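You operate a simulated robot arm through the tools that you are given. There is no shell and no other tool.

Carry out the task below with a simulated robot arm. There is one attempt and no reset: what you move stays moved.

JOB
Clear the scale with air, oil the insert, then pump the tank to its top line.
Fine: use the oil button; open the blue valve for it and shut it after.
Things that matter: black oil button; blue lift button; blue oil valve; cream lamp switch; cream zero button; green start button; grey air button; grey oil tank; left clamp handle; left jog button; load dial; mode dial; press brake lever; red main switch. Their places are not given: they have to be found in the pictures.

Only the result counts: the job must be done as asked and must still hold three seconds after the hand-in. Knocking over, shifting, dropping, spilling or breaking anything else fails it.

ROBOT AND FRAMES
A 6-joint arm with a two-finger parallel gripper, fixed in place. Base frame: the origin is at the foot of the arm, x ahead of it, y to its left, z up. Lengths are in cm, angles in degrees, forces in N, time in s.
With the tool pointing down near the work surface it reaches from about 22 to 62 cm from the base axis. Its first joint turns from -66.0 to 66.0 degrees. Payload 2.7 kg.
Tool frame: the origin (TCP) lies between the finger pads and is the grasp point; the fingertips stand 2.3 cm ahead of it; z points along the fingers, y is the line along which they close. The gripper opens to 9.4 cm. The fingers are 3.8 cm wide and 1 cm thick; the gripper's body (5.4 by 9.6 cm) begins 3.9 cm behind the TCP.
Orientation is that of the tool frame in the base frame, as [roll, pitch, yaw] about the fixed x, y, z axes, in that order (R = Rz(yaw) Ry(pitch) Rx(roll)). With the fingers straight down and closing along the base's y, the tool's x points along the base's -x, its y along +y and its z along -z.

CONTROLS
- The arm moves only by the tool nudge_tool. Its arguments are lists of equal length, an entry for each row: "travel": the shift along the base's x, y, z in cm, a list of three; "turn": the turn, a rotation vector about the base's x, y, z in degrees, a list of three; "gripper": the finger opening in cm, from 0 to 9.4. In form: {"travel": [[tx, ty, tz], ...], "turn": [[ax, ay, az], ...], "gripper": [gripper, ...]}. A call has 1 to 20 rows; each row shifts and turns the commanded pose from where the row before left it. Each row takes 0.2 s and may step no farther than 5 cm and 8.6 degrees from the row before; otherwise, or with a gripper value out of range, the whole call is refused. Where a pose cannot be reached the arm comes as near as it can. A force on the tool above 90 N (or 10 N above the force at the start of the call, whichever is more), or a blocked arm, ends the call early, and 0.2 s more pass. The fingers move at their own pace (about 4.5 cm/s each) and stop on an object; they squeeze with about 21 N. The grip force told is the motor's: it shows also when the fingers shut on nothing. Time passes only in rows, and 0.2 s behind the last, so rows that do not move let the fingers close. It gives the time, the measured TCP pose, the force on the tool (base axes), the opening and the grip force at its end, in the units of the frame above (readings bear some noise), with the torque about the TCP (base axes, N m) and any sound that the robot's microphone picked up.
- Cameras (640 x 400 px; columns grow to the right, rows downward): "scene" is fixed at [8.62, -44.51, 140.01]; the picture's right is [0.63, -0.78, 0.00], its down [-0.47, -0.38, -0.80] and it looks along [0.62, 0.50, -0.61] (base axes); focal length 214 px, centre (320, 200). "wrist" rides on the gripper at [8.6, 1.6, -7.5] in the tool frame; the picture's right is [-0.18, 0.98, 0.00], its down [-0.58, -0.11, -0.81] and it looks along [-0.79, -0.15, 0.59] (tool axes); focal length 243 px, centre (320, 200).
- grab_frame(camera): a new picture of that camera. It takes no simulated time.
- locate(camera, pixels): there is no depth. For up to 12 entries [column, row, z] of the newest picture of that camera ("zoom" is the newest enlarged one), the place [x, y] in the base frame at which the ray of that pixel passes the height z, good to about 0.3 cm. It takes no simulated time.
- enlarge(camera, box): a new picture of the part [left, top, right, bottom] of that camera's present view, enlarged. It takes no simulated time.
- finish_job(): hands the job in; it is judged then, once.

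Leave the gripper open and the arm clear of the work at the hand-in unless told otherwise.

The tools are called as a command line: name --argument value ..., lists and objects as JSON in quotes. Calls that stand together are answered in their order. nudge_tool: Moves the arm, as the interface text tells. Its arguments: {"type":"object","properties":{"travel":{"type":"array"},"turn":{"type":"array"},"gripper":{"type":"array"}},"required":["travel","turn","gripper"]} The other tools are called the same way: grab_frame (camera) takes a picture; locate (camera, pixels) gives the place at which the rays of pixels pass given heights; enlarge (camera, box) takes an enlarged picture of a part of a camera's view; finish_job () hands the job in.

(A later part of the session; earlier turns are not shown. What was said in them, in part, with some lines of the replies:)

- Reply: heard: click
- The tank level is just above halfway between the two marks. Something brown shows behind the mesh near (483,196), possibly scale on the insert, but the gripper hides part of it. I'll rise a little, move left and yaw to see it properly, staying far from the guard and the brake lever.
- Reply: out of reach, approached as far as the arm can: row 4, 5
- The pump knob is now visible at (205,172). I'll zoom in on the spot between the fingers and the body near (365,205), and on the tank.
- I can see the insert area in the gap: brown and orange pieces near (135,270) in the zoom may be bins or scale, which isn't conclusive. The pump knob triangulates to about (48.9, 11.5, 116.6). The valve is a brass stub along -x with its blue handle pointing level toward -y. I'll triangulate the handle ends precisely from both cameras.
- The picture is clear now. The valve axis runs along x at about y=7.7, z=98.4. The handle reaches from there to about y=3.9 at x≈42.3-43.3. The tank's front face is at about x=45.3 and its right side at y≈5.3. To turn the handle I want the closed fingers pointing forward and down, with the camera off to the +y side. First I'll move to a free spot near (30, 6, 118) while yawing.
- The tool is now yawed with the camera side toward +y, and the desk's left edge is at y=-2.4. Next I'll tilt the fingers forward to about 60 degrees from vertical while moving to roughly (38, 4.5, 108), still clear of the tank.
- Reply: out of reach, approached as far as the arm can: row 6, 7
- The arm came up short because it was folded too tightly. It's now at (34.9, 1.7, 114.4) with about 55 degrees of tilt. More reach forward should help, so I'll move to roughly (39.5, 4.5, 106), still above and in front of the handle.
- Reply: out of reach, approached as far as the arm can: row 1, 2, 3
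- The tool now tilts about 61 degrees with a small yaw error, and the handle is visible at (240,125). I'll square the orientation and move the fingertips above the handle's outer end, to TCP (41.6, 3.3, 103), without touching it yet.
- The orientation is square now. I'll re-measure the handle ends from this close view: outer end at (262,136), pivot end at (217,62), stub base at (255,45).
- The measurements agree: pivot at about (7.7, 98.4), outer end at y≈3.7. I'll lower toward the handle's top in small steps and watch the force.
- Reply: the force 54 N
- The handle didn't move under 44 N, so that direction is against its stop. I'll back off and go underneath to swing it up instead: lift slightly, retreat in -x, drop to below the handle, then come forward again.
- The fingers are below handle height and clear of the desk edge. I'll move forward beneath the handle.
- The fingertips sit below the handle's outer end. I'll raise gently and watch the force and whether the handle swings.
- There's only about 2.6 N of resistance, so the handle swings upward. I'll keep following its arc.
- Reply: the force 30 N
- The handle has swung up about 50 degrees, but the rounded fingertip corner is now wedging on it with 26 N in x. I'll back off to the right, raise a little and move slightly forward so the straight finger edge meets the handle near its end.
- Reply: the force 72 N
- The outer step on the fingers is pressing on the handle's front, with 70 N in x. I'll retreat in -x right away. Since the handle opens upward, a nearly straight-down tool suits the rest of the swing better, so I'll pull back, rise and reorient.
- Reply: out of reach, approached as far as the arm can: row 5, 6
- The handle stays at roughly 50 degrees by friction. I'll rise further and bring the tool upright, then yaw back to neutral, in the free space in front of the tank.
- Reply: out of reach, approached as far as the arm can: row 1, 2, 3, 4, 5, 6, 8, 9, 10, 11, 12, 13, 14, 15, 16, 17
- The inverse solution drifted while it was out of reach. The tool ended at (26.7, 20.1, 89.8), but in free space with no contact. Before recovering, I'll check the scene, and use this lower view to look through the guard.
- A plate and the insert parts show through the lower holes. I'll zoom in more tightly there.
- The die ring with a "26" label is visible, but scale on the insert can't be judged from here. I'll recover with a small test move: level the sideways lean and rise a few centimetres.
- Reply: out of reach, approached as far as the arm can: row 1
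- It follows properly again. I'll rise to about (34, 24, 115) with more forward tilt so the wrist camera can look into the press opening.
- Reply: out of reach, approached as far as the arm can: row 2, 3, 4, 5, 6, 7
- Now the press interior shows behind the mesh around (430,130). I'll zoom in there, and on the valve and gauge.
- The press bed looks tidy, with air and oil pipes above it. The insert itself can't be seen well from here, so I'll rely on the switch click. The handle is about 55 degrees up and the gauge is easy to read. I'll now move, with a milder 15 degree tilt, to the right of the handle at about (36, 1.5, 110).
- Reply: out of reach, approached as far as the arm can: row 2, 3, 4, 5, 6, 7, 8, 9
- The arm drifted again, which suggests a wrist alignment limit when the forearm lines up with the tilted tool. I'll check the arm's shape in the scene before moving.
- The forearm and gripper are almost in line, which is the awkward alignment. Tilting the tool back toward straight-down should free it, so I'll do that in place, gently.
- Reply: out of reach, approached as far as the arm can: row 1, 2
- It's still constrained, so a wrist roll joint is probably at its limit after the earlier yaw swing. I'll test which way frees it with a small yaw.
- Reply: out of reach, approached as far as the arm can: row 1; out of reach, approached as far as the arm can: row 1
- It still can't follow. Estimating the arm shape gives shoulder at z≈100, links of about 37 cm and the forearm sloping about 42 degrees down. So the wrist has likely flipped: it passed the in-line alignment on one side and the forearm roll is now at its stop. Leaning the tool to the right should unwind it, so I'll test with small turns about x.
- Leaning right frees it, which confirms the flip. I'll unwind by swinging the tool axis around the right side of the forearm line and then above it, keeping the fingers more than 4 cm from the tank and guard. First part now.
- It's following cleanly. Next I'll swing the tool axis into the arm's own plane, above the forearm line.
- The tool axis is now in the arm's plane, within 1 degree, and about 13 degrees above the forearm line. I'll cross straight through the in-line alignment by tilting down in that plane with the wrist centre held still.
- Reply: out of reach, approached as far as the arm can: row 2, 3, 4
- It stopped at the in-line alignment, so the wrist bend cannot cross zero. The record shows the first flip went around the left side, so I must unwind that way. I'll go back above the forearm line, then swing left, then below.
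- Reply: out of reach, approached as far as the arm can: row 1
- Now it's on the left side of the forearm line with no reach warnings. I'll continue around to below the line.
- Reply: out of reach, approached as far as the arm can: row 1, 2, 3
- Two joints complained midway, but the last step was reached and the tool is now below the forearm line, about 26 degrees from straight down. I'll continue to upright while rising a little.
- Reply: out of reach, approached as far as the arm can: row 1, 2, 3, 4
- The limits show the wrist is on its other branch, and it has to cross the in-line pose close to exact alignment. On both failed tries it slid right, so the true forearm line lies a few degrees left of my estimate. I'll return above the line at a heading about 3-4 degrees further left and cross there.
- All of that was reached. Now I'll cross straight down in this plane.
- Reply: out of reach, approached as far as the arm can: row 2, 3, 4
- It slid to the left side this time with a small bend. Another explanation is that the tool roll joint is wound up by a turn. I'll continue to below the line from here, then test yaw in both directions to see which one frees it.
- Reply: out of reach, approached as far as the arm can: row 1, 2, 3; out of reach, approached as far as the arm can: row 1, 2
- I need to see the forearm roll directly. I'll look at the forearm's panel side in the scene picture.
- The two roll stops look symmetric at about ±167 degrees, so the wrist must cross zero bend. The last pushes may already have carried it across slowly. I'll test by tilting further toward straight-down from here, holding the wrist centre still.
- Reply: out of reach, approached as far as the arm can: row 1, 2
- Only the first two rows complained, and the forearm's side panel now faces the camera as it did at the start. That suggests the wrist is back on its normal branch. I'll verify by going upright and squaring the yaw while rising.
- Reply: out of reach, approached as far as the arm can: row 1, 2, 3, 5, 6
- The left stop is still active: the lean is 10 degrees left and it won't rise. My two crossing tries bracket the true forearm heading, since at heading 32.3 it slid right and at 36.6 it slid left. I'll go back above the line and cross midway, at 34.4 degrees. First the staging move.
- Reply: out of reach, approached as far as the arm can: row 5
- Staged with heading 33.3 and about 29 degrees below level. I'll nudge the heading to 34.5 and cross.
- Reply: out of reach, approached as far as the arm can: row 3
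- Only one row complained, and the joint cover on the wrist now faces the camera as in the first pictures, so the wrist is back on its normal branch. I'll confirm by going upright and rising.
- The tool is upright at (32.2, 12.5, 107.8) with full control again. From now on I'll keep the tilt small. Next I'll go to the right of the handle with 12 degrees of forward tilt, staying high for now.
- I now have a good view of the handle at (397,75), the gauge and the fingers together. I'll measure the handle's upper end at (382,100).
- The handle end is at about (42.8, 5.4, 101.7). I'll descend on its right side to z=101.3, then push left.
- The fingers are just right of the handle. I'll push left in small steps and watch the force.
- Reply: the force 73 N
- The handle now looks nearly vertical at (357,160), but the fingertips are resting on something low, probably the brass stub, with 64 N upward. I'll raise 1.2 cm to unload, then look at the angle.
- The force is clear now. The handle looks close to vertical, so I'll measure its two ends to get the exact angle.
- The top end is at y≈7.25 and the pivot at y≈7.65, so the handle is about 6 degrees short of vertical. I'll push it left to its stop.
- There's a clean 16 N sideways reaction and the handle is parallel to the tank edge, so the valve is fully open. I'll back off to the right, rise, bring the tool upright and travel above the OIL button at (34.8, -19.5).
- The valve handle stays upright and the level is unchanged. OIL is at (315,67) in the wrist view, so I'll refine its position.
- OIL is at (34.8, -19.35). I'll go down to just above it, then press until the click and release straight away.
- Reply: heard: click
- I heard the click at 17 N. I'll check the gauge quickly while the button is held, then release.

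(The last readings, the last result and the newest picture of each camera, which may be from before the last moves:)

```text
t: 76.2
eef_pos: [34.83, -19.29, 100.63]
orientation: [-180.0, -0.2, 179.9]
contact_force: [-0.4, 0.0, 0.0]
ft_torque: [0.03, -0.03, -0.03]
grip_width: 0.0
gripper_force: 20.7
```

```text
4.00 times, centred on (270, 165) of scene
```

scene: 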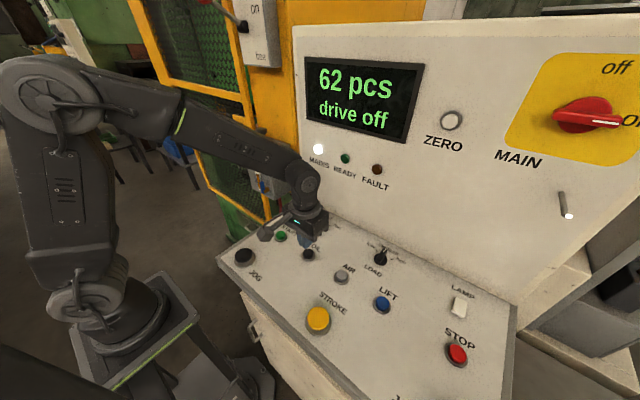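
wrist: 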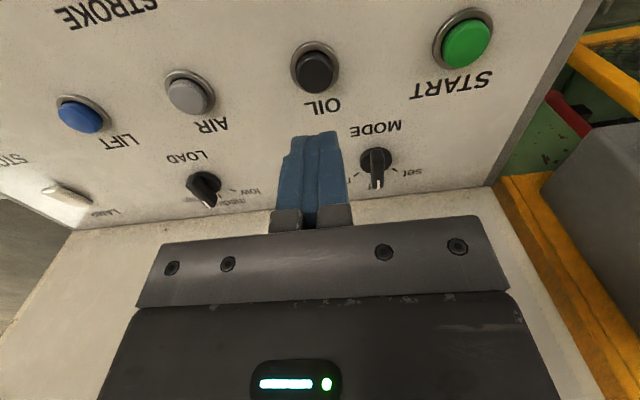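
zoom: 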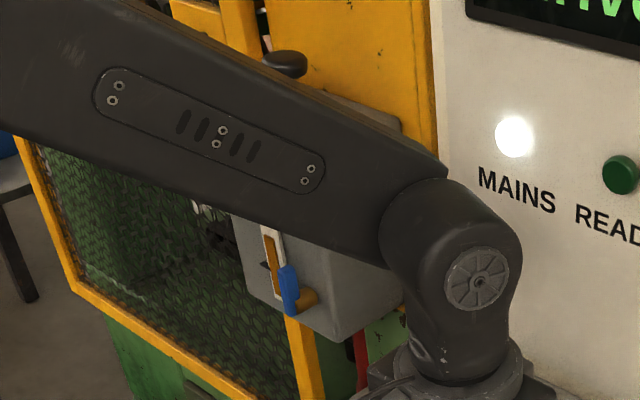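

The button is released. I'll lift and head back toward the tank, upright, to read the gauge.

nudge_tool --travel '[[0, 0.5, 3.0], [0, 1.5, 3.0], [0, 2.5, 2.5], [0, 2.8, 2.0], [0, 2.8, 0.5], [0, 2.8, 0], [0, 2.8, 0], [0, 2.8, 0], [0, 2.5, 0], [0, 0, 0]]' --turn '[[0, 0, 0], [0, 0, 0], [0, 0, 0], [0, 0, 0], [0, 0, 0], [0, 0, 0], [0, 0, 0], [0, 0, 0], [0, 0, 0], [0, 0, 0]]' --gripper '[0, 0, 0, 0, 0, 0, 0, 0, 0, 0]'

grab_frame --camera "wrist"

enlarge --camera "scene" --box '[230, 115, 310, 215]'

```text
t: 78.4
eef_pos: [34.67, 1.65, 111.73]
orientation: [180.0, 0.0, 179.9]
contact_force: [-0.7, 0.3, 0.3]
ft_torque: [0.0, -0.01, 0.01]
grip_width: 0.02
gripper_force: 20.9
```

```text
taken
```

wrist: 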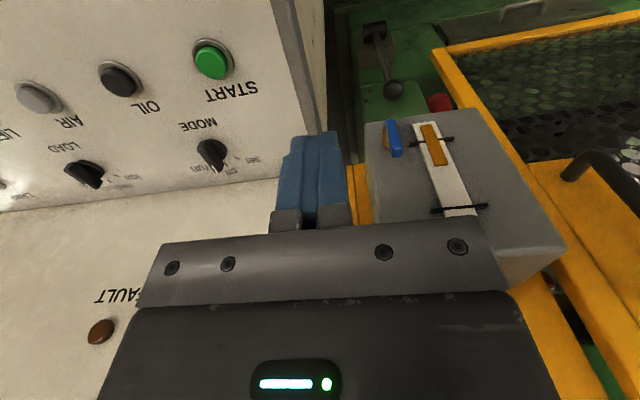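

```text
4.00 times, centred on (270, 165) of scene
```

zoom: 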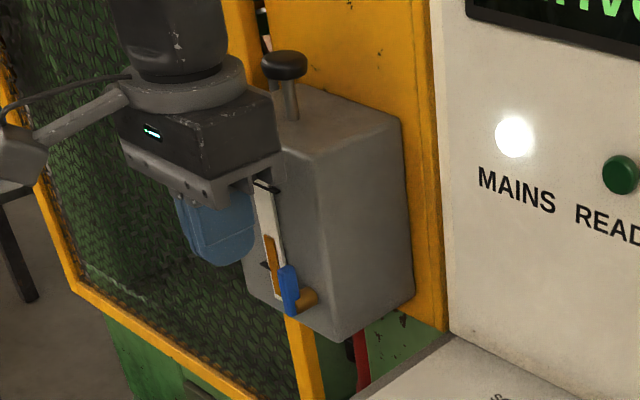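

The level dropped by about an eighth of the range, so oil was delivered. Now I'll shut the valve: go to the left side of the upright handle with 12 degrees of tilt, approaching above and in front first.

nudge_tool --travel '[[0.3, 2.2, -0.6], [0.3, 2.2, -0.6], [0.3, 2.2, -0.6], [0.3, 2.2, -0.6], [0.2, 0.2, -0.4], [1.2, 0, 0], [1.2, 0, 0], [1.2, 0, 0], [1.2, 0, 0], [0, 0, 0]]' --turn '[[0, -4, 0], [0, -4, 0], [0, -4, 0], [0, 0, 0], [0, 0, 0], [0, 0, 0], [0, 0, 0], [0, 0, 0], [0, 0, 0], [0, 0, 0]]' --gripper '[0, 0, 0, 0, 0, 0, 0, 0, 0, 0]'

grab_frame --camera "wrist"

```text
t: 80.6
eef_pos: [41.08, 10.71, 109.1]
orientation: [-180.0, 12.0, 179.9]
contact_force: [-0.2, 0.2, -0.5]
ft_torque: [0.01, -0.03, 0.0]
grip_width: 0.0
gripper_force: 21.2
```

```text
taken
```

wrist: 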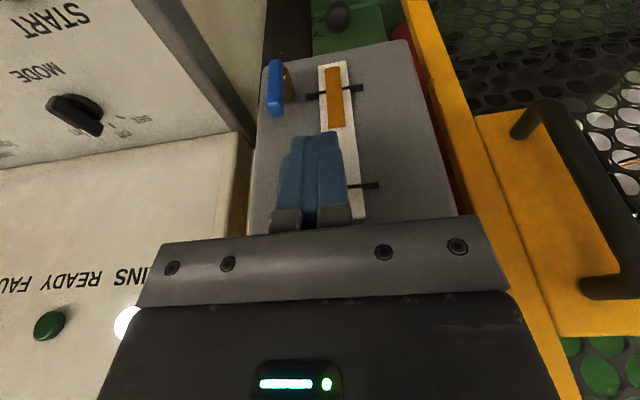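

The fingers are in front of the gauge, left of the handle at (275,85). I'll descend to z=102.3 and move right until just short of the handle.

nudge_tool --travel '[[0, 0, -1.8], [0, 0, -1.8], [0, 0, -1.8], [0, 0, -1.4], [0, -0.7, 0], [0, 0, 0]]' --turn '[[0, 0, 0], [0, 0, 0], [0, 0, 0], [0, 0, 0], [0, 0, 0], [0, 0, 0]]' --gripper '[0, 0, 0, 0, 0, 0]'

grab_frame --camera "wrist"

```text
t: 82.0
eef_pos: [40.91, 9.94, 102.37]
orientation: [180.0, 11.9, 179.9]
contact_force: [-0.3, 0.4, -0.6]
ft_torque: [-0.03, 0.0, -0.02]
grip_width: 0.0
gripper_force: 21.1
```

```text
taken
```

wrist: 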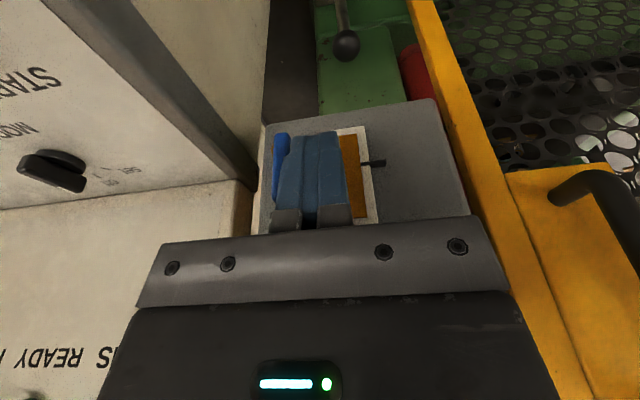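

The fingers are right beside the handle. I'll push it to the right in small steps.

nudge_tool --travel '[[0.1, -0.5, 0], [0.1, -0.5, 0], [0, -0.5, 0], [0, -0.5, 0], [0, -0.5, 0]]' --turn '[[0, 0, 0], [0, 0, 0], [0, 0, 0], [0, 0, 0], [0, 0, 0]]' --gripper '[0, 0, 0, 0, 0]'

enlarge --camera "wrist" --box '[240, 80, 440, 230]'

```text
t: 83.2
eef_pos: [41.21, 7.31, 102.14]
orientation: [-180.0, 11.9, 179.9]
contact_force: [-0.1, 0.5, 0.7]
ft_torque: [-0.02, 0.02, 0.02]
grip_width: 0.0
gripper_force: 20.9
```

```text
2.67 times, centred on (340, 155) of wrist
```

zoom: 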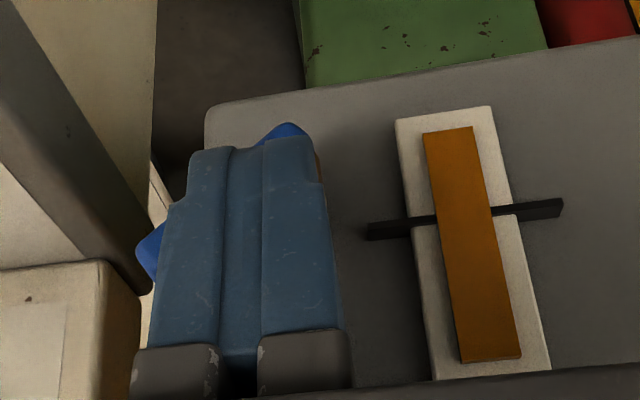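

It moves freely and the handle is swinging down to the right. I'll continue.

nudge_tool --travel '[[0, -0.5, 0], [0, -0.5, 0], [0, -0.5, 0], [0, -0.5, 0], [0, -0.5, 0]]' --turn '[[0, 0, 0], [0, 0, 0], [0, 0, 0], [0, 0, 0], [0, 0, 0]]' --gripper '[0, 0, 0, 0, 0]'

enlarge --camera "wrist" --box '[240, 80, 440, 230]'

```text
t: 84.4
eef_pos: [41.16, 5.0, 102.25]
orientation: [180.0, 12.0, 179.9]
contact_force: [1.0, 1.4, 0.3]
ft_torque: [0.02, 0.02, 0.03]
grip_width: 0.0
gripper_force: 21.2
```

```text
2.67 times, centred on (340, 155) of wrist
```

zoom: 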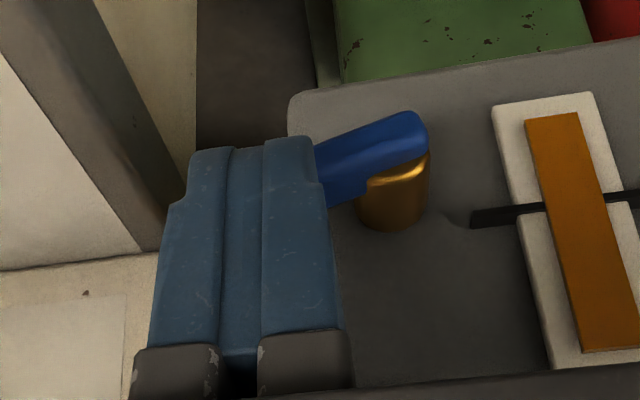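

The handle is about 15 degrees above level now. I'll shift a little right and press it down to its stop.

nudge_tool --travel '[[0, -0.6, 0], [0, 0, -0.4], [0, 0, -0.4], [0, 0, -0.3], [0, 0, -0.2]]' --turn '[[0, 0, 0], [0, 0, 0], [0, 0, 0], [0, 0, 0], [0, 0, 0]]' --gripper '[0, 0, 0, 0, 0]'

enlarge --camera "wrist" --box '[240, 80, 440, 230]'

```text
t: 85.6
eef_pos: [41.19, 4.43, 101.13]
orientation: [-180.0, 12.1, 180.0]
contact_force: [-16.7, -1.3, 24.4]
ft_torque: [0.1, 0.1, -0.11]
grip_width: 0.0
gripper_force: 20.5
```

```text
2.67 times, centred on (340, 155) of wrist
```

zoom: 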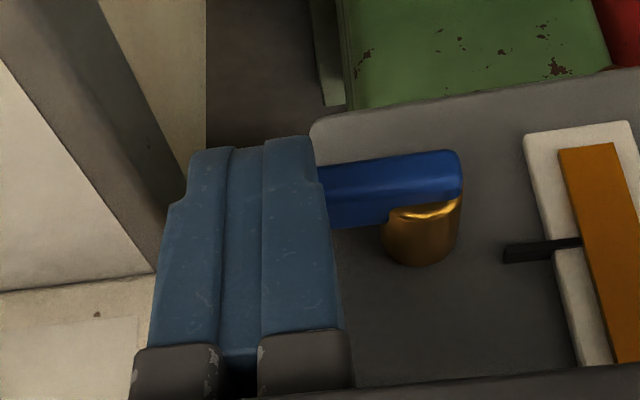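

The handle looks level with 24 N of reaction. One slightly firmer press will make sure it's at the stop, then I'll lift and measure.

nudge_tool --travel '[[0, -0.2, -0.15], [0, 0, 0], [0, 0, 0.6], [0, 0, 1.5], [0, 0, 1.5], [0, 0, 0]]' --turn '[[0, 0, 0], [0, 0, 0], [0, 0, 0], [0, 0, 0], [0, 0, 0], [0, 0, 0]]' --gripper '[0, 0, 0, 0, 0, 0]'

enlarge --camera "wrist" --box '[240, 20, 480, 200]'

enlarge --camera "scene" --box '[230, 140, 310, 220]'

```text
t: 87.0
eef_pos: [41.17, 4.13, 104.5]
orientation: [179.9, 11.9, 179.9]
contact_force: [0.1, 0.1, -0.7]
ft_torque: [0.02, 0.0, 0.0]
grip_width: 0.0
gripper_force: 20.4
```

```text
2.22 times, centred on (360, 110) of wrist
```

zoom: 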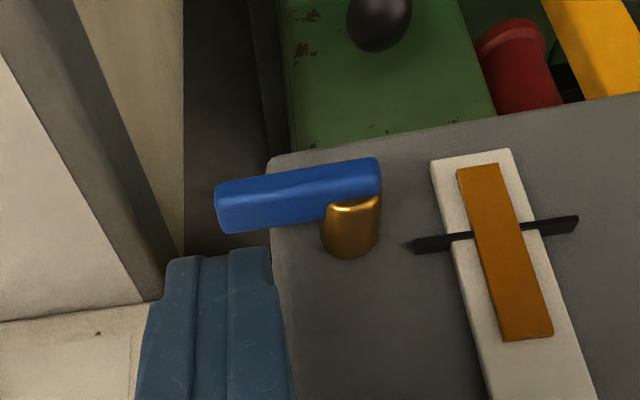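

```text
5.00 times, centred on (270, 180) of scene
```

zoom: 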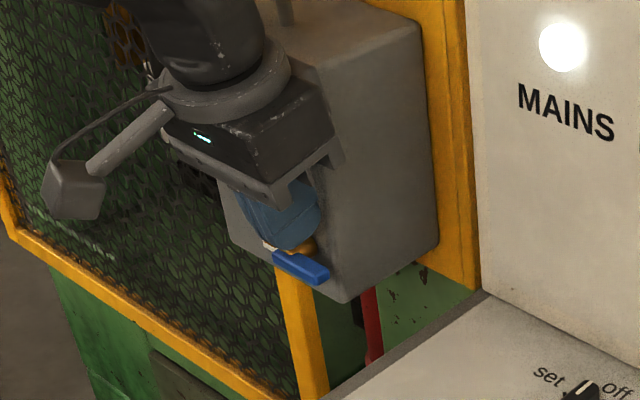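

The handle is level and parallel to the tank's lower edge, so the valve is shut. Next is the pump knob, at about (48.9, 11.5, 116.6). The brake box with its "on/free" lever is above it, so I'll check those clearances first.

nudge_tool --travel '[[-1.0, 0, 1.5], [-1.5, 0, 1.5], [-1.5, 0, 1.5], [-1.5, 0, 1.5], [-1.5, 0, 1.5], [0, 0, 0]]' --turn '[[0, 0, 0], [0, 0, 0], [0, 0, 0], [0, 0, 0], [0, 0, 0], [0, 0, 0]]' --gripper '[0, 0, 0, 0, 0, 0]'

enlarge --camera "scene" --box '[190, 0, 310, 140]'

grab_frame --camera "wrist"

```text
t: 88.4
eef_pos: [34.1, 4.21, 111.85]
orientation: [-179.9, 11.9, 179.9]
contact_force: [0.7, 0.7, 0.0]
ft_torque: [-0.02, 0.0, -0.01]
grip_width: 0.0
gripper_force: 20.9
```

```text
2.86 times, centred on (250, 70) of scene
```

zoom: 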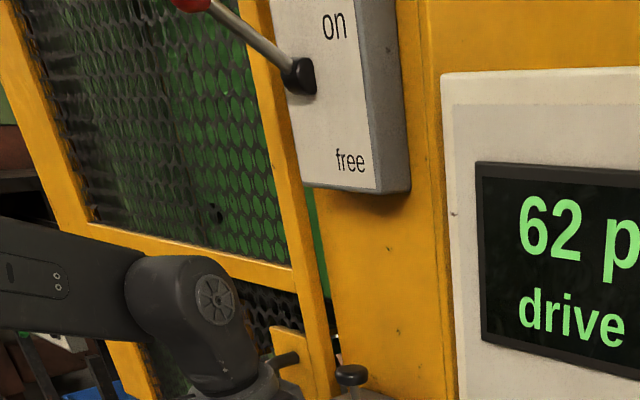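

```text
taken
```

wrist: 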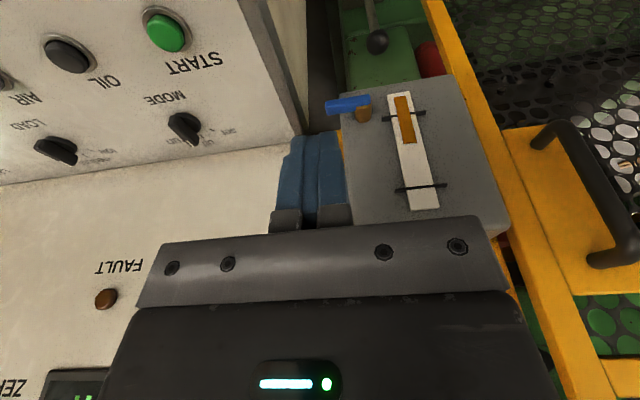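

The brake box sits at x≥48.9, z≥134, and its lever ball is near (40, 12, 146). A straight-down tool would bring the wrist too close, so I'll press the knob with about 40 degrees of forward tilt, keeping the wrist below z≈138. First I'll move to (36, 11.3, 121.5) with that tilt.

nudge_tool --travel '[[0.3, 1.0, 1.4], [0.3, 1.0, 1.4], [0.3, 1.0, 1.4], [0.3, 1.0, 1.4], [0.3, 1.0, 1.4], [0.3, 1.0, 1.4], [0.3, 1.1, 1.3], [0, 0, 0]]' --turn '[[0, -4, 0], [0, -4, 0], [0, -4, 0], [0, -4, 0], [0, -4, 0], [0, -4, 0], [0, -4, 0], [0, 0, 0]]' --gripper '[0, 0, 0, 0, 0, 0, 0, 0]'

grab_frame --camera "wrist"

grab_frame --camera "scene"

```text
t: 90.2
eef_pos: [36.15, 11.28, 121.52]
orientation: [179.9, 40.0, 179.9]
contact_force: [0.5, 0.2, 0.2]
ft_torque: [0.02, -0.03, -0.01]
grip_width: 0.02
gripper_force: 20.7
```

```text
taken
```

wrist: 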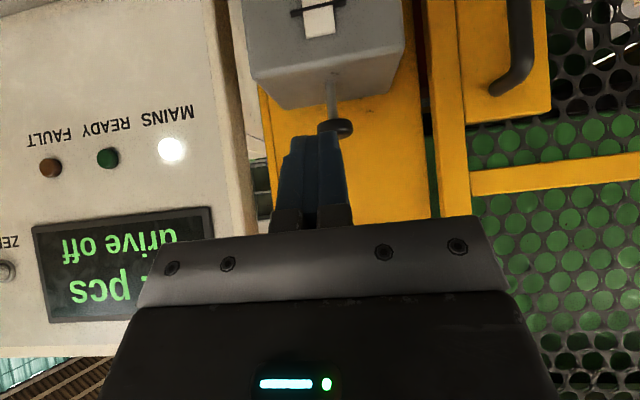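

```text
taken
```

scene: 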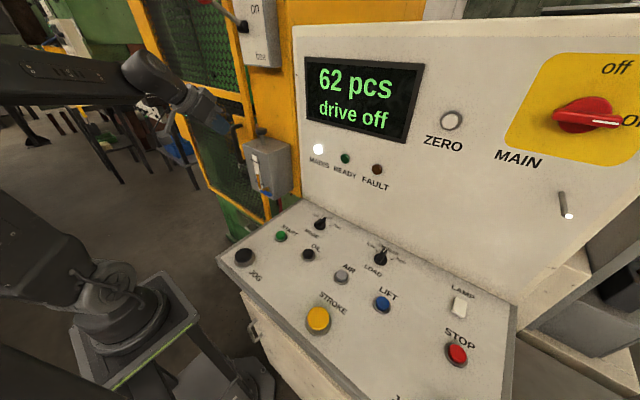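

The knob is visible at (335,127) with its stem below it. I'll measure it from here.

locate --camera "wrist" --pixels '[[334, 122, 116], [334, 127, 116.6], [334, 133, 117.3], [332, 80, 111.3]]'

enlarge --camera "wrist" --box '[250, 40, 410, 180]'

```text
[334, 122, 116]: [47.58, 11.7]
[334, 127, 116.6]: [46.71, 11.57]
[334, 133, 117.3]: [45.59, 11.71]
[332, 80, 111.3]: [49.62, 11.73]
```

```text
2.86 times, centred on (330, 110) of wrist
```

zoom: 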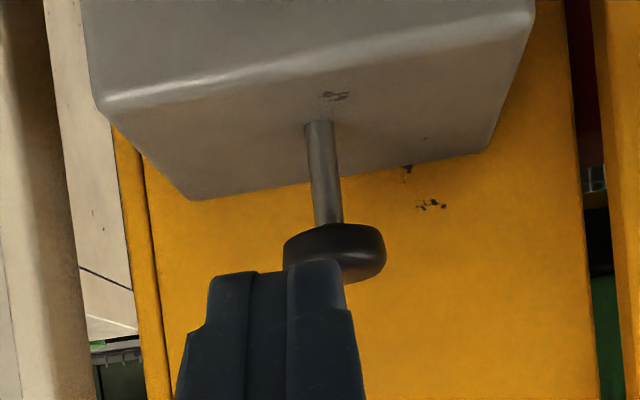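

The knob triangulates to about (48.9, 11.6), with its top near z=117. I'll move forward at this height, fingertips about 1.9 cm above the knob, and stop slightly short to check clearance to the brake lever.

nudge_tool --travel '[[1.5, 0.05, 0], [1.5, 0.05, 0], [1.5, 0.05, 0], [1.5, 0.05, 0], [1.5, 0.05, 0], [1.5, 0, 0], [0, 0, 0]]' --turn '[[0, 0, 0], [0, 0, 0], [0, 0, 0], [0, 0, 0], [0, 0, 0], [0, 0, 0], [0, 0, 0]]' --gripper '[0, 0, 0, 0, 0, 0, 0]'

grab_frame --camera "wrist"

enlarge --camera "scene" --box '[170, 0, 310, 170]'

```text
t: 91.8
eef_pos: [45.29, 11.47, 121.44]
orientation: [179.9, 40.0, 179.8]
contact_force: [0.0, -0.3, -0.5]
ft_torque: [-0.01, 0.04, 0.01]
grip_width: 0.03
gripper_force: 21.1
```

```text
taken
```

wrist: 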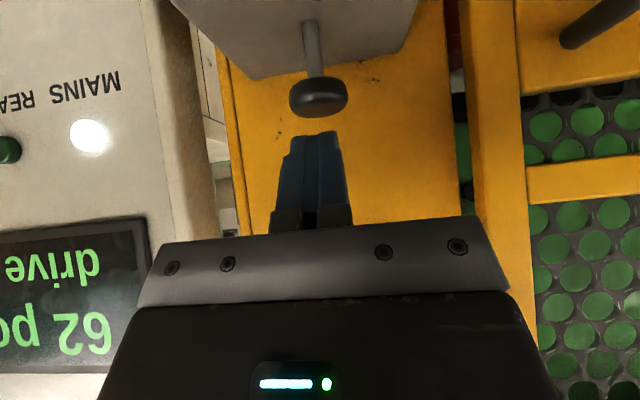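

```text
2.35 times, centred on (240, 85) of scene
```

zoom: 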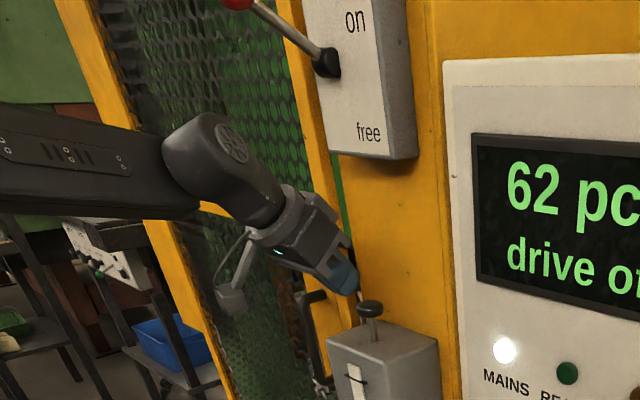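

The knob is centred ahead at (318,97) and the wrist is well clear of the brake lever. I'll locate the knob again from here.

locate --camera "wrist" --pixels '[[318, 97, 116.3], [318, 97, 116.0], [318, 105, 117], [312, 70, 113.5]]'

```text
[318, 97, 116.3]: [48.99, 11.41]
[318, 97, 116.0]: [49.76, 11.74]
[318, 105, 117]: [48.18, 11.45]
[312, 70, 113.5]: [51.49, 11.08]
```

I'll move over the knob at x=48.6 and come down gently to find contact.

nudge_tool --travel '[[1.2, 0, 0], [1.2, 0, 0], [0.9, 0, 0], [0, 0, -0.8], [0, 0, -0.6], [0, 0, -0.4]]' --turn '[[0, 0, 0], [0, 0, 0], [0, 0, 0], [0, 0, 0], [0, 0, 0], [0, 0, 0]]' --gripper '[0, 0, 0, 0, 0, 0]'

grab_frame --camera "wrist"

```text
t: 93.2
eef_pos: [48.65, 11.48, 119.73]
orientation: [179.8, 39.9, 180.0]
contact_force: [0.6, 0.6, 1.8]
ft_torque: [-0.02, -0.03, 0.02]
grip_width: 0.0
gripper_force: 21.2
```

```text
taken
```

wrist: 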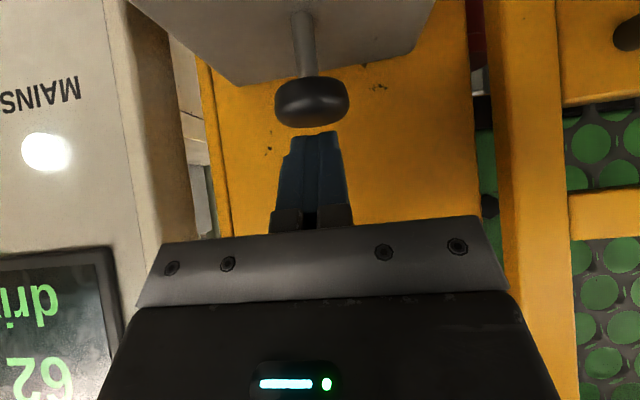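

I'm just about touching (1.8 N). I'll press the plunger down in small steps.

nudge_tool --travel '[[0, 0, -0.4], [0, 0, -0.4], [0, 0, -0.4], [0, 0, -0.4]]' --turn '[[0, 0, 0], [0, 0, 0], [0, 0, 0], [0, 0, 0]]' --gripper '[0, 0, 0, 0]'

grab_frame --camera "wrist"

enlarge --camera "scene" --box '[230, 105, 310, 205]'

```text
t: 94.2
eef_pos: [48.63, 11.5, 118.25]
orientation: [179.9, 40.0, -180.0]
contact_force: [0.2, -0.5, 4.4]
ft_torque: [0.0, 0.0, -0.01]
grip_width: 0.01
gripper_force: 21.6
```

```text
taken
```

wrist: 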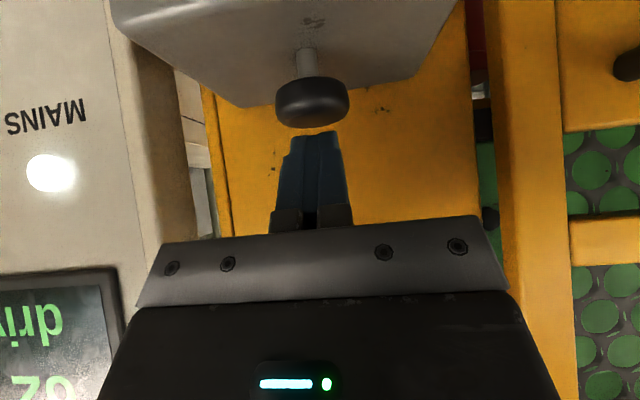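

```text
4.00 times, centred on (270, 155) of scene
```

zoom: 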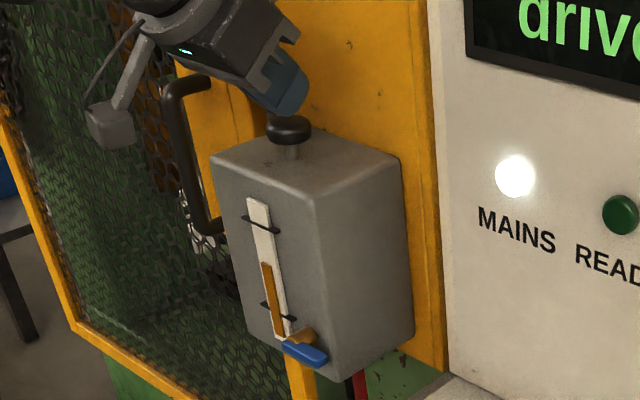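

The plunger moves with about 4 N and the level is rising: it went from 277 to 263 in zoom rows, and the top mark is near 225. I'll zoom in on the gauge for a finer reading.

enlarge --camera "scene" --box '[245, 150, 285, 200]'

```text
8.00 times, centred on (265, 175) of scene
```

zoom: 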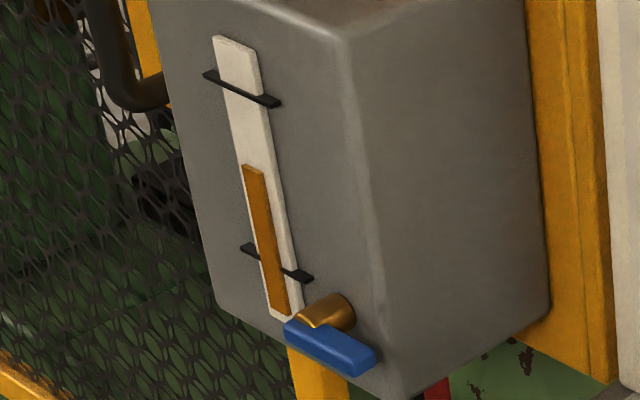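

At this zoom the level is about 52% of the way between the marks, with the orange top at row 170, the top mark at 87 and the bottom mark at 259. I'll continue the stroke.

nudge_tool --travel '[[0, 0, -0.4], [0, 0, -0.4], [0, 0, -0.4]]' --turn '[[0, 0, 0], [0, 0, 0], [0, 0, 0]]' --gripper '[0, 0, 0]'

enlarge --camera "scene" --box '[245, 150, 285, 200]'

grab_frame --camera "wrist"

```text
t: 95.0
eef_pos: [48.65, 11.5, 117.61]
orientation: [179.6, 40.9, 179.8]
contact_force: [-14.7, -5.7, 38.3]
ft_torque: [-0.17, 0.42, -0.1]
grip_width: 0.0
gripper_force: 21.2
```

```text
8.00 times, centred on (265, 175) of scene
```

zoom: 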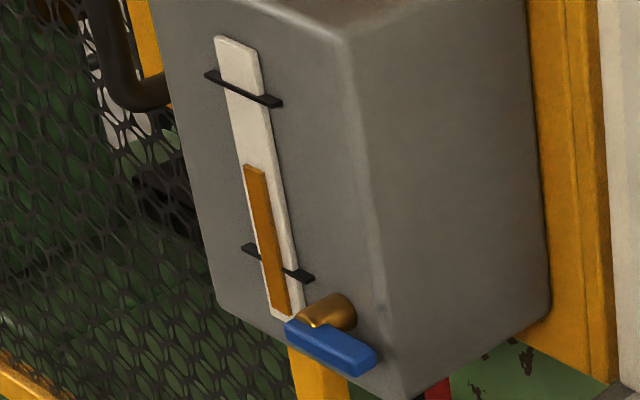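

```text
taken
```

wrist: 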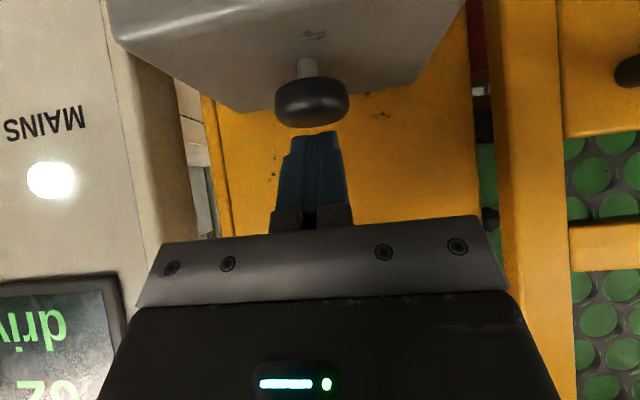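

The plunger is at the end of its stroke at 38 N. The level stayed at row 170, so one stroke adds a fixed amount of about 28 rows, roughly a sixth of the range. The remaining 83 rows should take three more strokes. I'll release fully and let the knob rise.

nudge_tool --travel '[[0, 0, 0.7], [0, 0, 0.8], [0, 0, 0.9], [0, 0, 0.9], [0, 0, 0.3], [0, 0, 0], [0, 0, 0]]' --turn '[[0, 0, 0], [0, 0, 0], [0, 0, 0], [0, 0, 0], [0, 0, 0], [0, 0, 0], [0, 0, 0]]' --gripper '[0, 0, 0, 0, 0, 0, 0]'

enlarge --camera "scene" --box '[245, 150, 285, 200]'

grab_frame --camera "wrist"

```text
t: 96.6
eef_pos: [48.53, 11.53, 120.65]
orientation: [179.9, 39.8, 179.9]
contact_force: [0.3, 0.1, -0.6]
ft_torque: [-0.01, 0.03, 0.01]
grip_width: 0.0
gripper_force: 20.5
```

```text
8.00 times, centred on (265, 175) of scene
```

zoom: 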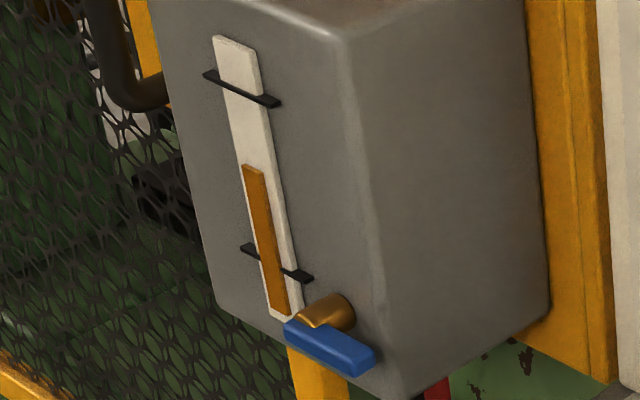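

```text
taken
```

wrist: 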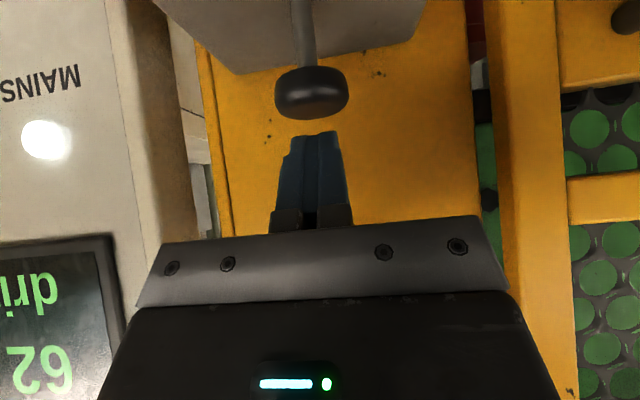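

The knob springs back and the level holds. Second stroke: press down to about z=118.

nudge_tool --travel '[[0, 0, -0.8], [0, 0, -0.6], [0, 0, -0.45], [0, 0, -0.4], [0, 0, -0.4]]' --turn '[[0, 0, 0], [0, 0, 0], [0, 0, 0], [0, 0, 0], [0, 0, 0]]' --gripper '[0, 0, 0, 0, 0]'

enlarge --camera "scene" --box '[245, 150, 285, 200]'

```text
t: 97.8
eef_pos: [48.61, 11.49, 117.98]
orientation: [180.0, 39.9, 179.8]
contact_force: [-1.5, 0.3, 4.4]
ft_torque: [0.02, 0.06, 0.0]
grip_width: 0.02
gripper_force: 21.0
```

```text
8.00 times, centred on (265, 175) of scene
```

zoom: 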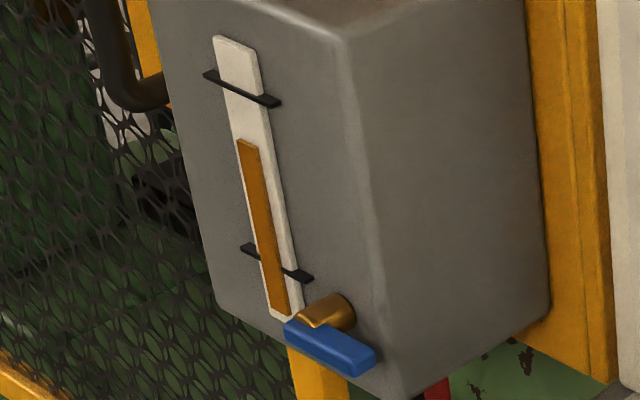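

The level rose to row 143, so each stroke adds about 27 rows. Two more strokes should bring it to the top mark at about 87. Release and repeat.

nudge_tool --travel '[[0, 0, 0.8], [0, 0, 0.9], [0, 0, 0.9], [0, 0, 0.05], [0, 0, 0], [0, 0, 0]]' --turn '[[0, 0, 0], [0, 0, 0], [0, 0, 0], [0, 0, 0], [0, 0, 0], [0, 0, 0]]' --gripper '[0, 0, 0, 0, 0, 0]'

nudge_tool --travel '[[0, 0, -0.8], [0, 0, -0.6], [0, 0, -0.45], [0, 0, -0.4], [0, 0, -0.4]]' --turn '[[0, 0, 0], [0, 0, 0], [0, 0, 0], [0, 0, 0], [0, 0, 0]]' --gripper '[0, 0, 0, 0, 0]'

enlarge --camera "scene" --box '[245, 150, 285, 200]'

```text
t: 99.2
eef_pos: [48.58, 11.46, 120.55]
orientation: [180.0, 40.0, 179.9]
contact_force: [-0.3, 0.6, 0.2]
ft_torque: [0.0, 0.03, 0.01]
grip_width: 0.02
gripper_force: 20.8
```

```text
t: 100.4
eef_pos: [48.69, 11.55, 117.82]
orientation: [-179.9, 40.0, 180.0]
contact_force: [0.4, -0.9, 4.1]
ft_torque: [-0.06, -0.03, 0.06]
grip_width: 0.02
gripper_force: 21.1
```

```text
8.00 times, centred on (265, 175) of scene
```

zoom: 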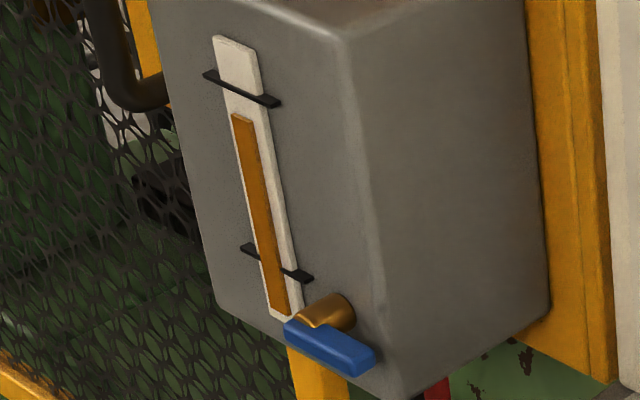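

The level is now at row 117, and one more stroke should reach the top mark. Release and do the fourth stroke.

nudge_tool --travel '[[0, 0, 0.8], [0, 0, 0.9], [0, 0, 0.9], [0, 0, 0.05], [0, 0, 0], [0, 0, 0]]' --turn '[[0, 0, 0], [0, 0, 0], [0, 0, 0], [0, 0, 0], [0, 0, 0], [0, 0, 0]]' --gripper '[0, 0, 0, 0, 0, 0]'

nudge_tool --travel '[[0, 0, -0.8], [0, 0, -0.6], [0, 0, -0.45], [0, 0, -0.4], [0, 0, -0.4]]' --turn '[[0, 0, 0], [0, 0, 0], [0, 0, 0], [0, 0, 0], [0, 0, 0]]' --gripper '[0, 0, 0, 0, 0]'

enlarge --camera "scene" --box '[245, 150, 285, 200]'

```text
t: 101.8
eef_pos: [48.62, 11.59, 120.56]
orientation: [179.9, 40.0, 179.7]
contact_force: [0.4, 0.2, 0.3]
ft_torque: [0.03, 0.0, -0.02]
grip_width: 0.0
gripper_force: 20.7
```

```text
t: 103.0
eef_pos: [48.7, 11.61, 117.85]
orientation: [-180.0, 40.0, 179.9]
contact_force: [0.9, -0.4, 3.6]
ft_torque: [-0.03, -0.07, 0.06]
grip_width: 0.0
gripper_force: 20.7
```

```text
8.00 times, centred on (265, 175) of scene
```

zoom: 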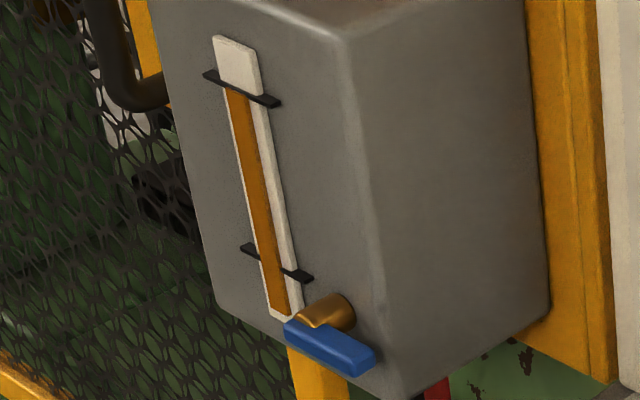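

The orange column now meets the top mark. I'll release the knob and zoom in to confirm.

nudge_tool --travel '[[0, 0, 0.8], [0, 0, 0.9], [0, 0, 0.9], [0, 0, 0.4], [0, 0, 0]]' --turn '[[0, 0, 0], [0, 0, 0], [0, 0, 0], [0, 0, 0], [0, 0, 0]]' --gripper '[0, 0, 0, 0, 0]'

enlarge --camera "scene" --box '[250, 155, 270, 175]'

```text
t: 104.2
eef_pos: [48.49, 11.6, 120.9]
orientation: [179.9, 39.9, 179.9]
contact_force: [-0.2, -0.2, 0.1]
ft_torque: [0.01, 0.01, 0.01]
grip_width: 0.0
gripper_force: 20.7
```

```text
16.00 times, centred on (260, 165) of scene
```

zoom: 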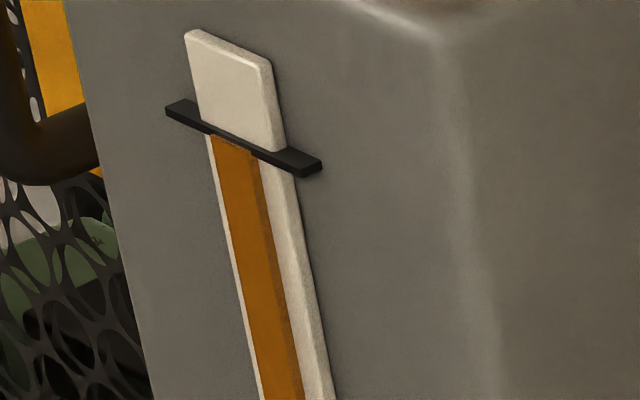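

The level sits exactly at the top line. I'll retreat from the knob, straight back in -x, then take one more look into the press to check the insert.

nudge_tool --travel '[[-0.8, 0, 0.5], [-1.5, 0, 0], [-1.5, 0, 0], [-1.5, 0, 0], [-1.5, 0, 0], [-1.5, 0, 0], [-1.5, 0, 0], [-1.5, 0, 0], [-1.0, 0, 0], [0, 0, 0]]' --turn '[[0, 0, 0], [0, 0, 0], [0, 0, 0], [0, 0, 0], [0, 0, 0], [0, 0, 0], [0, 0, 0], [0, 0, 0], [0, 0, 0], [0, 0, 0]]' --gripper '[0, 0, 0, 0, 0, 0, 0, 0, 0, 0]'

nudge_tool --travel '[[-0.5, 2.0, 0], [-0.5, 2.0, 0], [-0.5, 2.0, 0], [-0.5, 2.0, 0], [-0.5, 2.0, 0], [0, 2.0, 0], [0, 2.0, 0], [0, 0, 0]]' --turn '[[0, 5, 0], [0, 5, 0], [0, 0, 5], [0, 0, 5], [0, 0, 5], [0, 0, 5], [0, 0, 0], [0, 0, 0]]' --gripper '[0, 0, 0, 0, 0, 0, 0, 0]'

grab_frame --camera "wrist"

```text
t: 106.4
eef_pos: [36.41, 11.57, 121.42]
orientation: [180.0, 40.0, 179.8]
contact_force: [-0.5, -0.8, 0.6]
ft_torque: [-0.01, 0.01, 0.0]
grip_width: 0.02
gripper_force: 21.3
```

```text
t: 108.2
eef_pos: [33.71, 25.67, 121.5]
orientation: [179.9, 30.0, -160.0]
contact_force: [0.6, -0.1, 0.4]
ft_torque: [-0.01, 0.03, -0.03]
grip_width: 0.02
gripper_force: 20.9
```

```text
taken
```

wrist: 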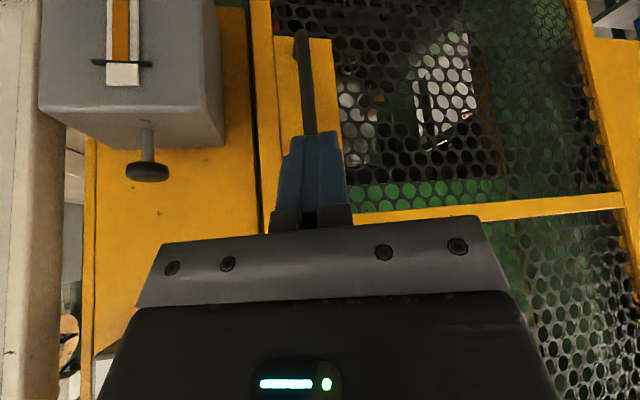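

I can see the press interior through the mesh around (360,110). I'll zoom in there.

enlarge --camera "wrist" --box '[330, 50, 450, 170]'

enlarge --camera "wrist" --box '[330, 90, 400, 150]'

grab_frame --camera "scene"

```text
3.33 times, centred on (390, 110) of wrist
```

zoom: 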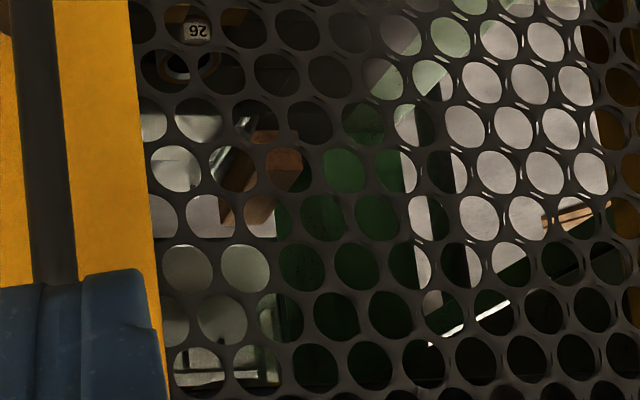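

```text
6.67 times, centred on (365, 120) of wrist
```

zoom: 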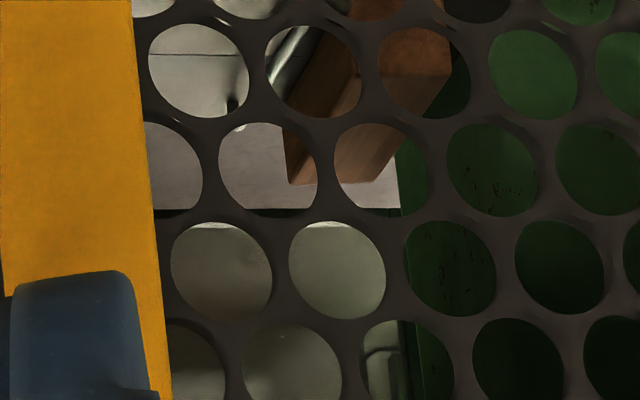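

```text
taken
```

scene: 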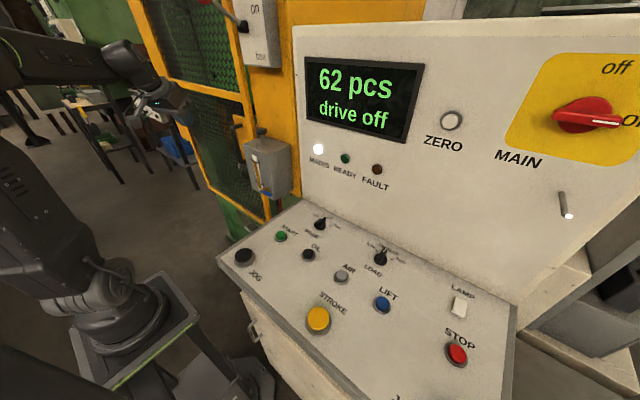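

I can see the die with its "26" tag through the holes near (350,65), roughly at (82, 49, 77) inside the press. I'll shift left a bit to get the guard handle out of the way for a cleaner look.

nudge_tool --travel '[[-0.5, 1.5, 1.0], [-0.5, 1.5, 1.0], [-0.5, 1.5, 1.0], [-0.5, 1.5, 1.0], [0, 0, 0]]' --turn '[[0, 0, 0], [0, 0, 0], [0, 0, 0], [0, 0, 0], [0, 0, 0]]' --gripper '[0, 0, 0, 0, 0]'

grab_frame --camera "wrist"

enlarge --camera "wrist" --box '[290, 20, 390, 120]'

```text
t: 109.4
eef_pos: [31.84, 31.6, 125.33]
orientation: [-179.9, 29.8, -160.1]
contact_force: [0.4, -0.9, 0.1]
ft_torque: [0.02, 0.02, -0.02]
grip_width: 0.0
gripper_force: 20.8
```

```text
taken
```

wrist: 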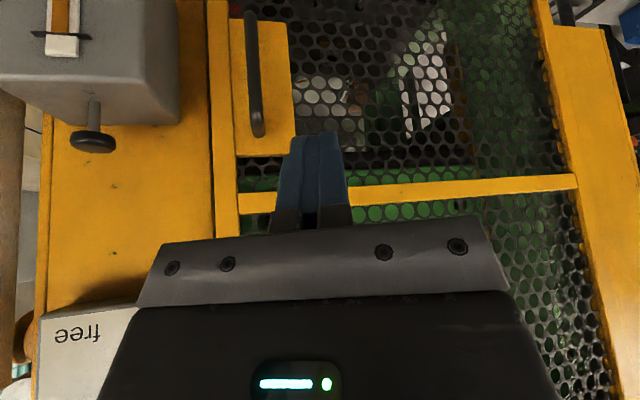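

```text
4.00 times, centred on (340, 70) of wrist
```

zoom: 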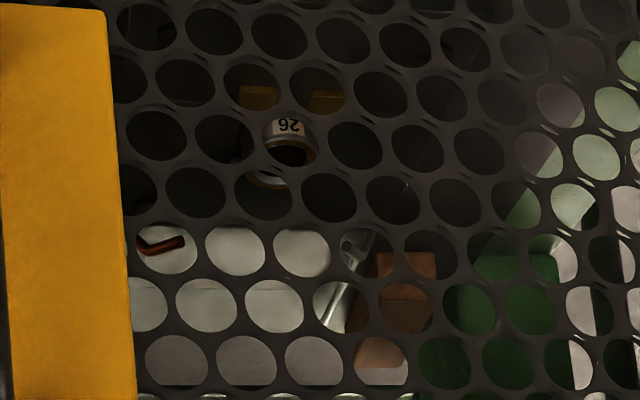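

The insert ring with the "26" tag shows through one hole. I'll zoom in more.

enlarge --camera "wrist" --box '[317, 40, 347, 72]'

enlarge --camera "wrist" --box '[290, 60, 370, 130]'

```text
12.50 times, centred on (332, 56) of wrist
```

zoom: 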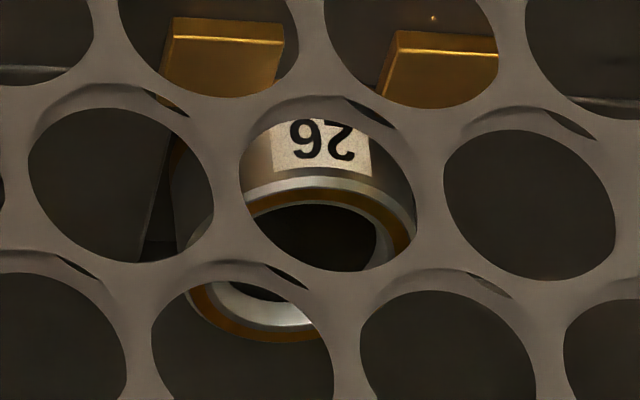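

```text
5.71 times, centred on (330, 95) of wrist
```

zoom: 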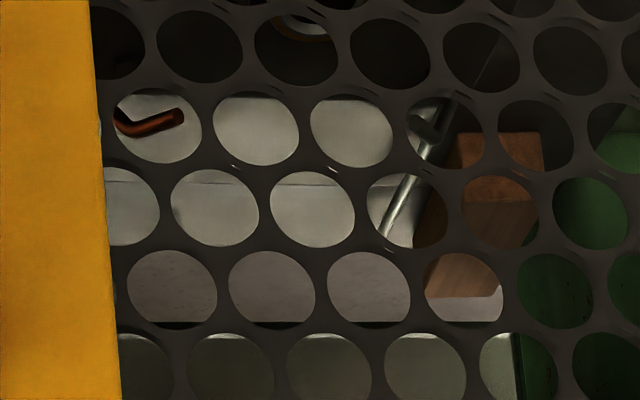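

The insert ring is bare steel with an amber oil film and no scale on it, so air and oil both worked. The valve is shut and the tank is at the top line. I'll return the arm to a clear place near the start, passing low and well back from the brake lever, uprighting the tool and opening the gripper at the end.

nudge_tool --travel '[[-0.3, -2.0, -0.8], [-0.3, -2.8, -0.8], [-0.3, -2.8, -0.8], [-0.3, -2.8, -0.8], [-0.3, -2.8, -0.6], [-0.3, -2.8, -0.5], [-0.3, -2.8, -0.5], [-0.3, -2.8, 0], [-0.3, -2.8, 0], [-0.2, -2.8, 0], [0, -2.8, 0], [0, -1.5, 0], [0, 0, 0]]' --turn '[[0, 0, -5], [0, 0, -5], [0, 0, -5], [0, 0, -5], [0, 5, 0], [0, 5, 0], [0, 5, 0], [0, 5, 0], [0, 5, 0], [0, 5, 0], [0, 0, 0], [0, 0, 0], [0, 0, 0]]' --gripper '[0, 0, 0, 0, 0, 0, 0, 0, 0, 0, 0, 0, 0]'

grab_frame --camera "scene"

```text
t: 112.2
eef_pos: [28.71, 0.05, 120.58]
orientation: [-179.9, -0.1, 180.0]
contact_force: [0.3, -0.1, 0.5]
ft_torque: [-0.02, 0.03, -0.04]
grip_width: 0.02
gripper_force: 21.1
```

```text
taken
```

scene: 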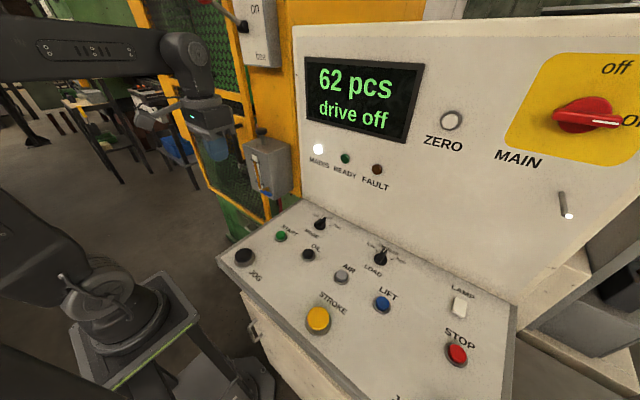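

The arm is clear at (28.7, 0, 120.6) with the tool upright. I'll rise toward the start height, open the gripper and take a final look at the gauge, valve and panel.

nudge_tool --travel '[[0, 0, 2.5], [0, 0, 2.5], [0, 0, 2.5], [0, 0, 2.5], [0, 0, 0], [0, 0, 0], [0, 0, 0]]' --turn '[[0, 0, 0], [0, 0, 0], [0, 0, 0], [0, 0, 0], [0, 0, 0], [0, 0, 0], [0, 0, 0]]' --gripper '[9.4, 9.4, 9.4, 9.4, 9.4, 9.4, 9.4]'

enlarge --camera "scene" --box '[245, 150, 285, 200]'

enlarge --camera "scene" --box '[210, 120, 530, 370]'

```text
t: 113.8
eef_pos: [28.9, -0.22, 130.49]
orientation: [180.0, 0.0, 179.9]
contact_force: [-0.2, 0.0, 0.5]
ft_torque: [0.03, 0.01, 0.01]
grip_width: 9.39
gripper_force: 0.1
```

```text
8.00 times, centred on (265, 175) of scene
```

zoom: 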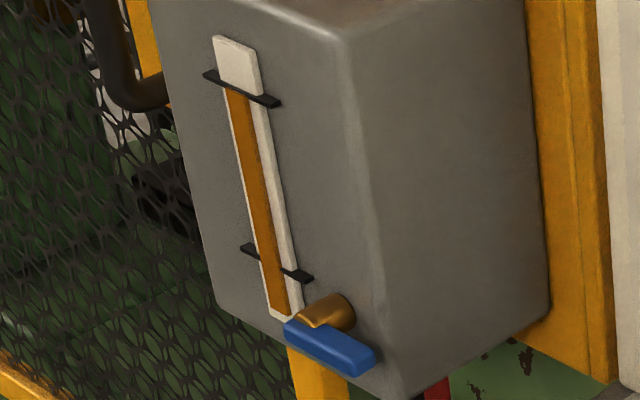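

```text
1.60 times, centred on (370, 245) of scene
```

zoom: 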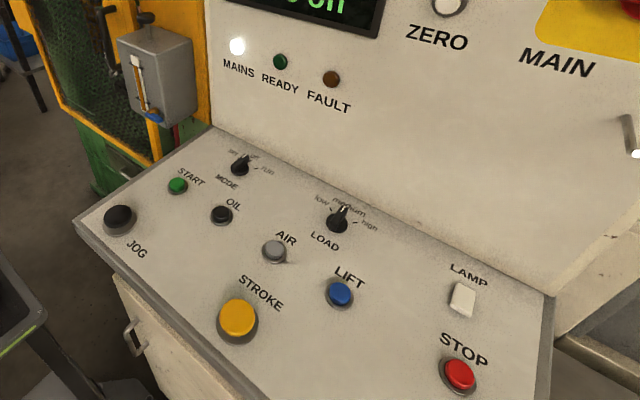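

The final check is good. The level holds at the top line and the blue handle is level, back in its shut position. The dials, lamps and buttons look as they did at the start. The gripper is open and the arm is clear, so I'm handing in.

finish_job

```text
The job is handed in.
```

The job is done and handed in. I don't have the judge's result.

- **Air:** I pressed the AIR button until it clicked and held it for about a second. In a later look through the guard mesh, I saw no scale on the parts of the insert in view.
- **Oil:** I opened the blue valve, pressed OIL once and shut the valve again. The tank level dropped by about one dose, and an amber film now shows on the insert ring.
- **Tank:** Four strokes of the pump knob brought the level exactly to the top line. It was still there at the last check.

At hand-in the gripper was open and the arm was clear, close to where it started. The dials, lamps and display looked the same as at the start.

I first tried the valve handle the wrong way. It was pressed against its stop with about 44 N, then had about 70 N on its front face before I backed off. It turned freely afterwards. The arm also got stuck on a wrist limit for a while, but it touched nothing while I worked it free.
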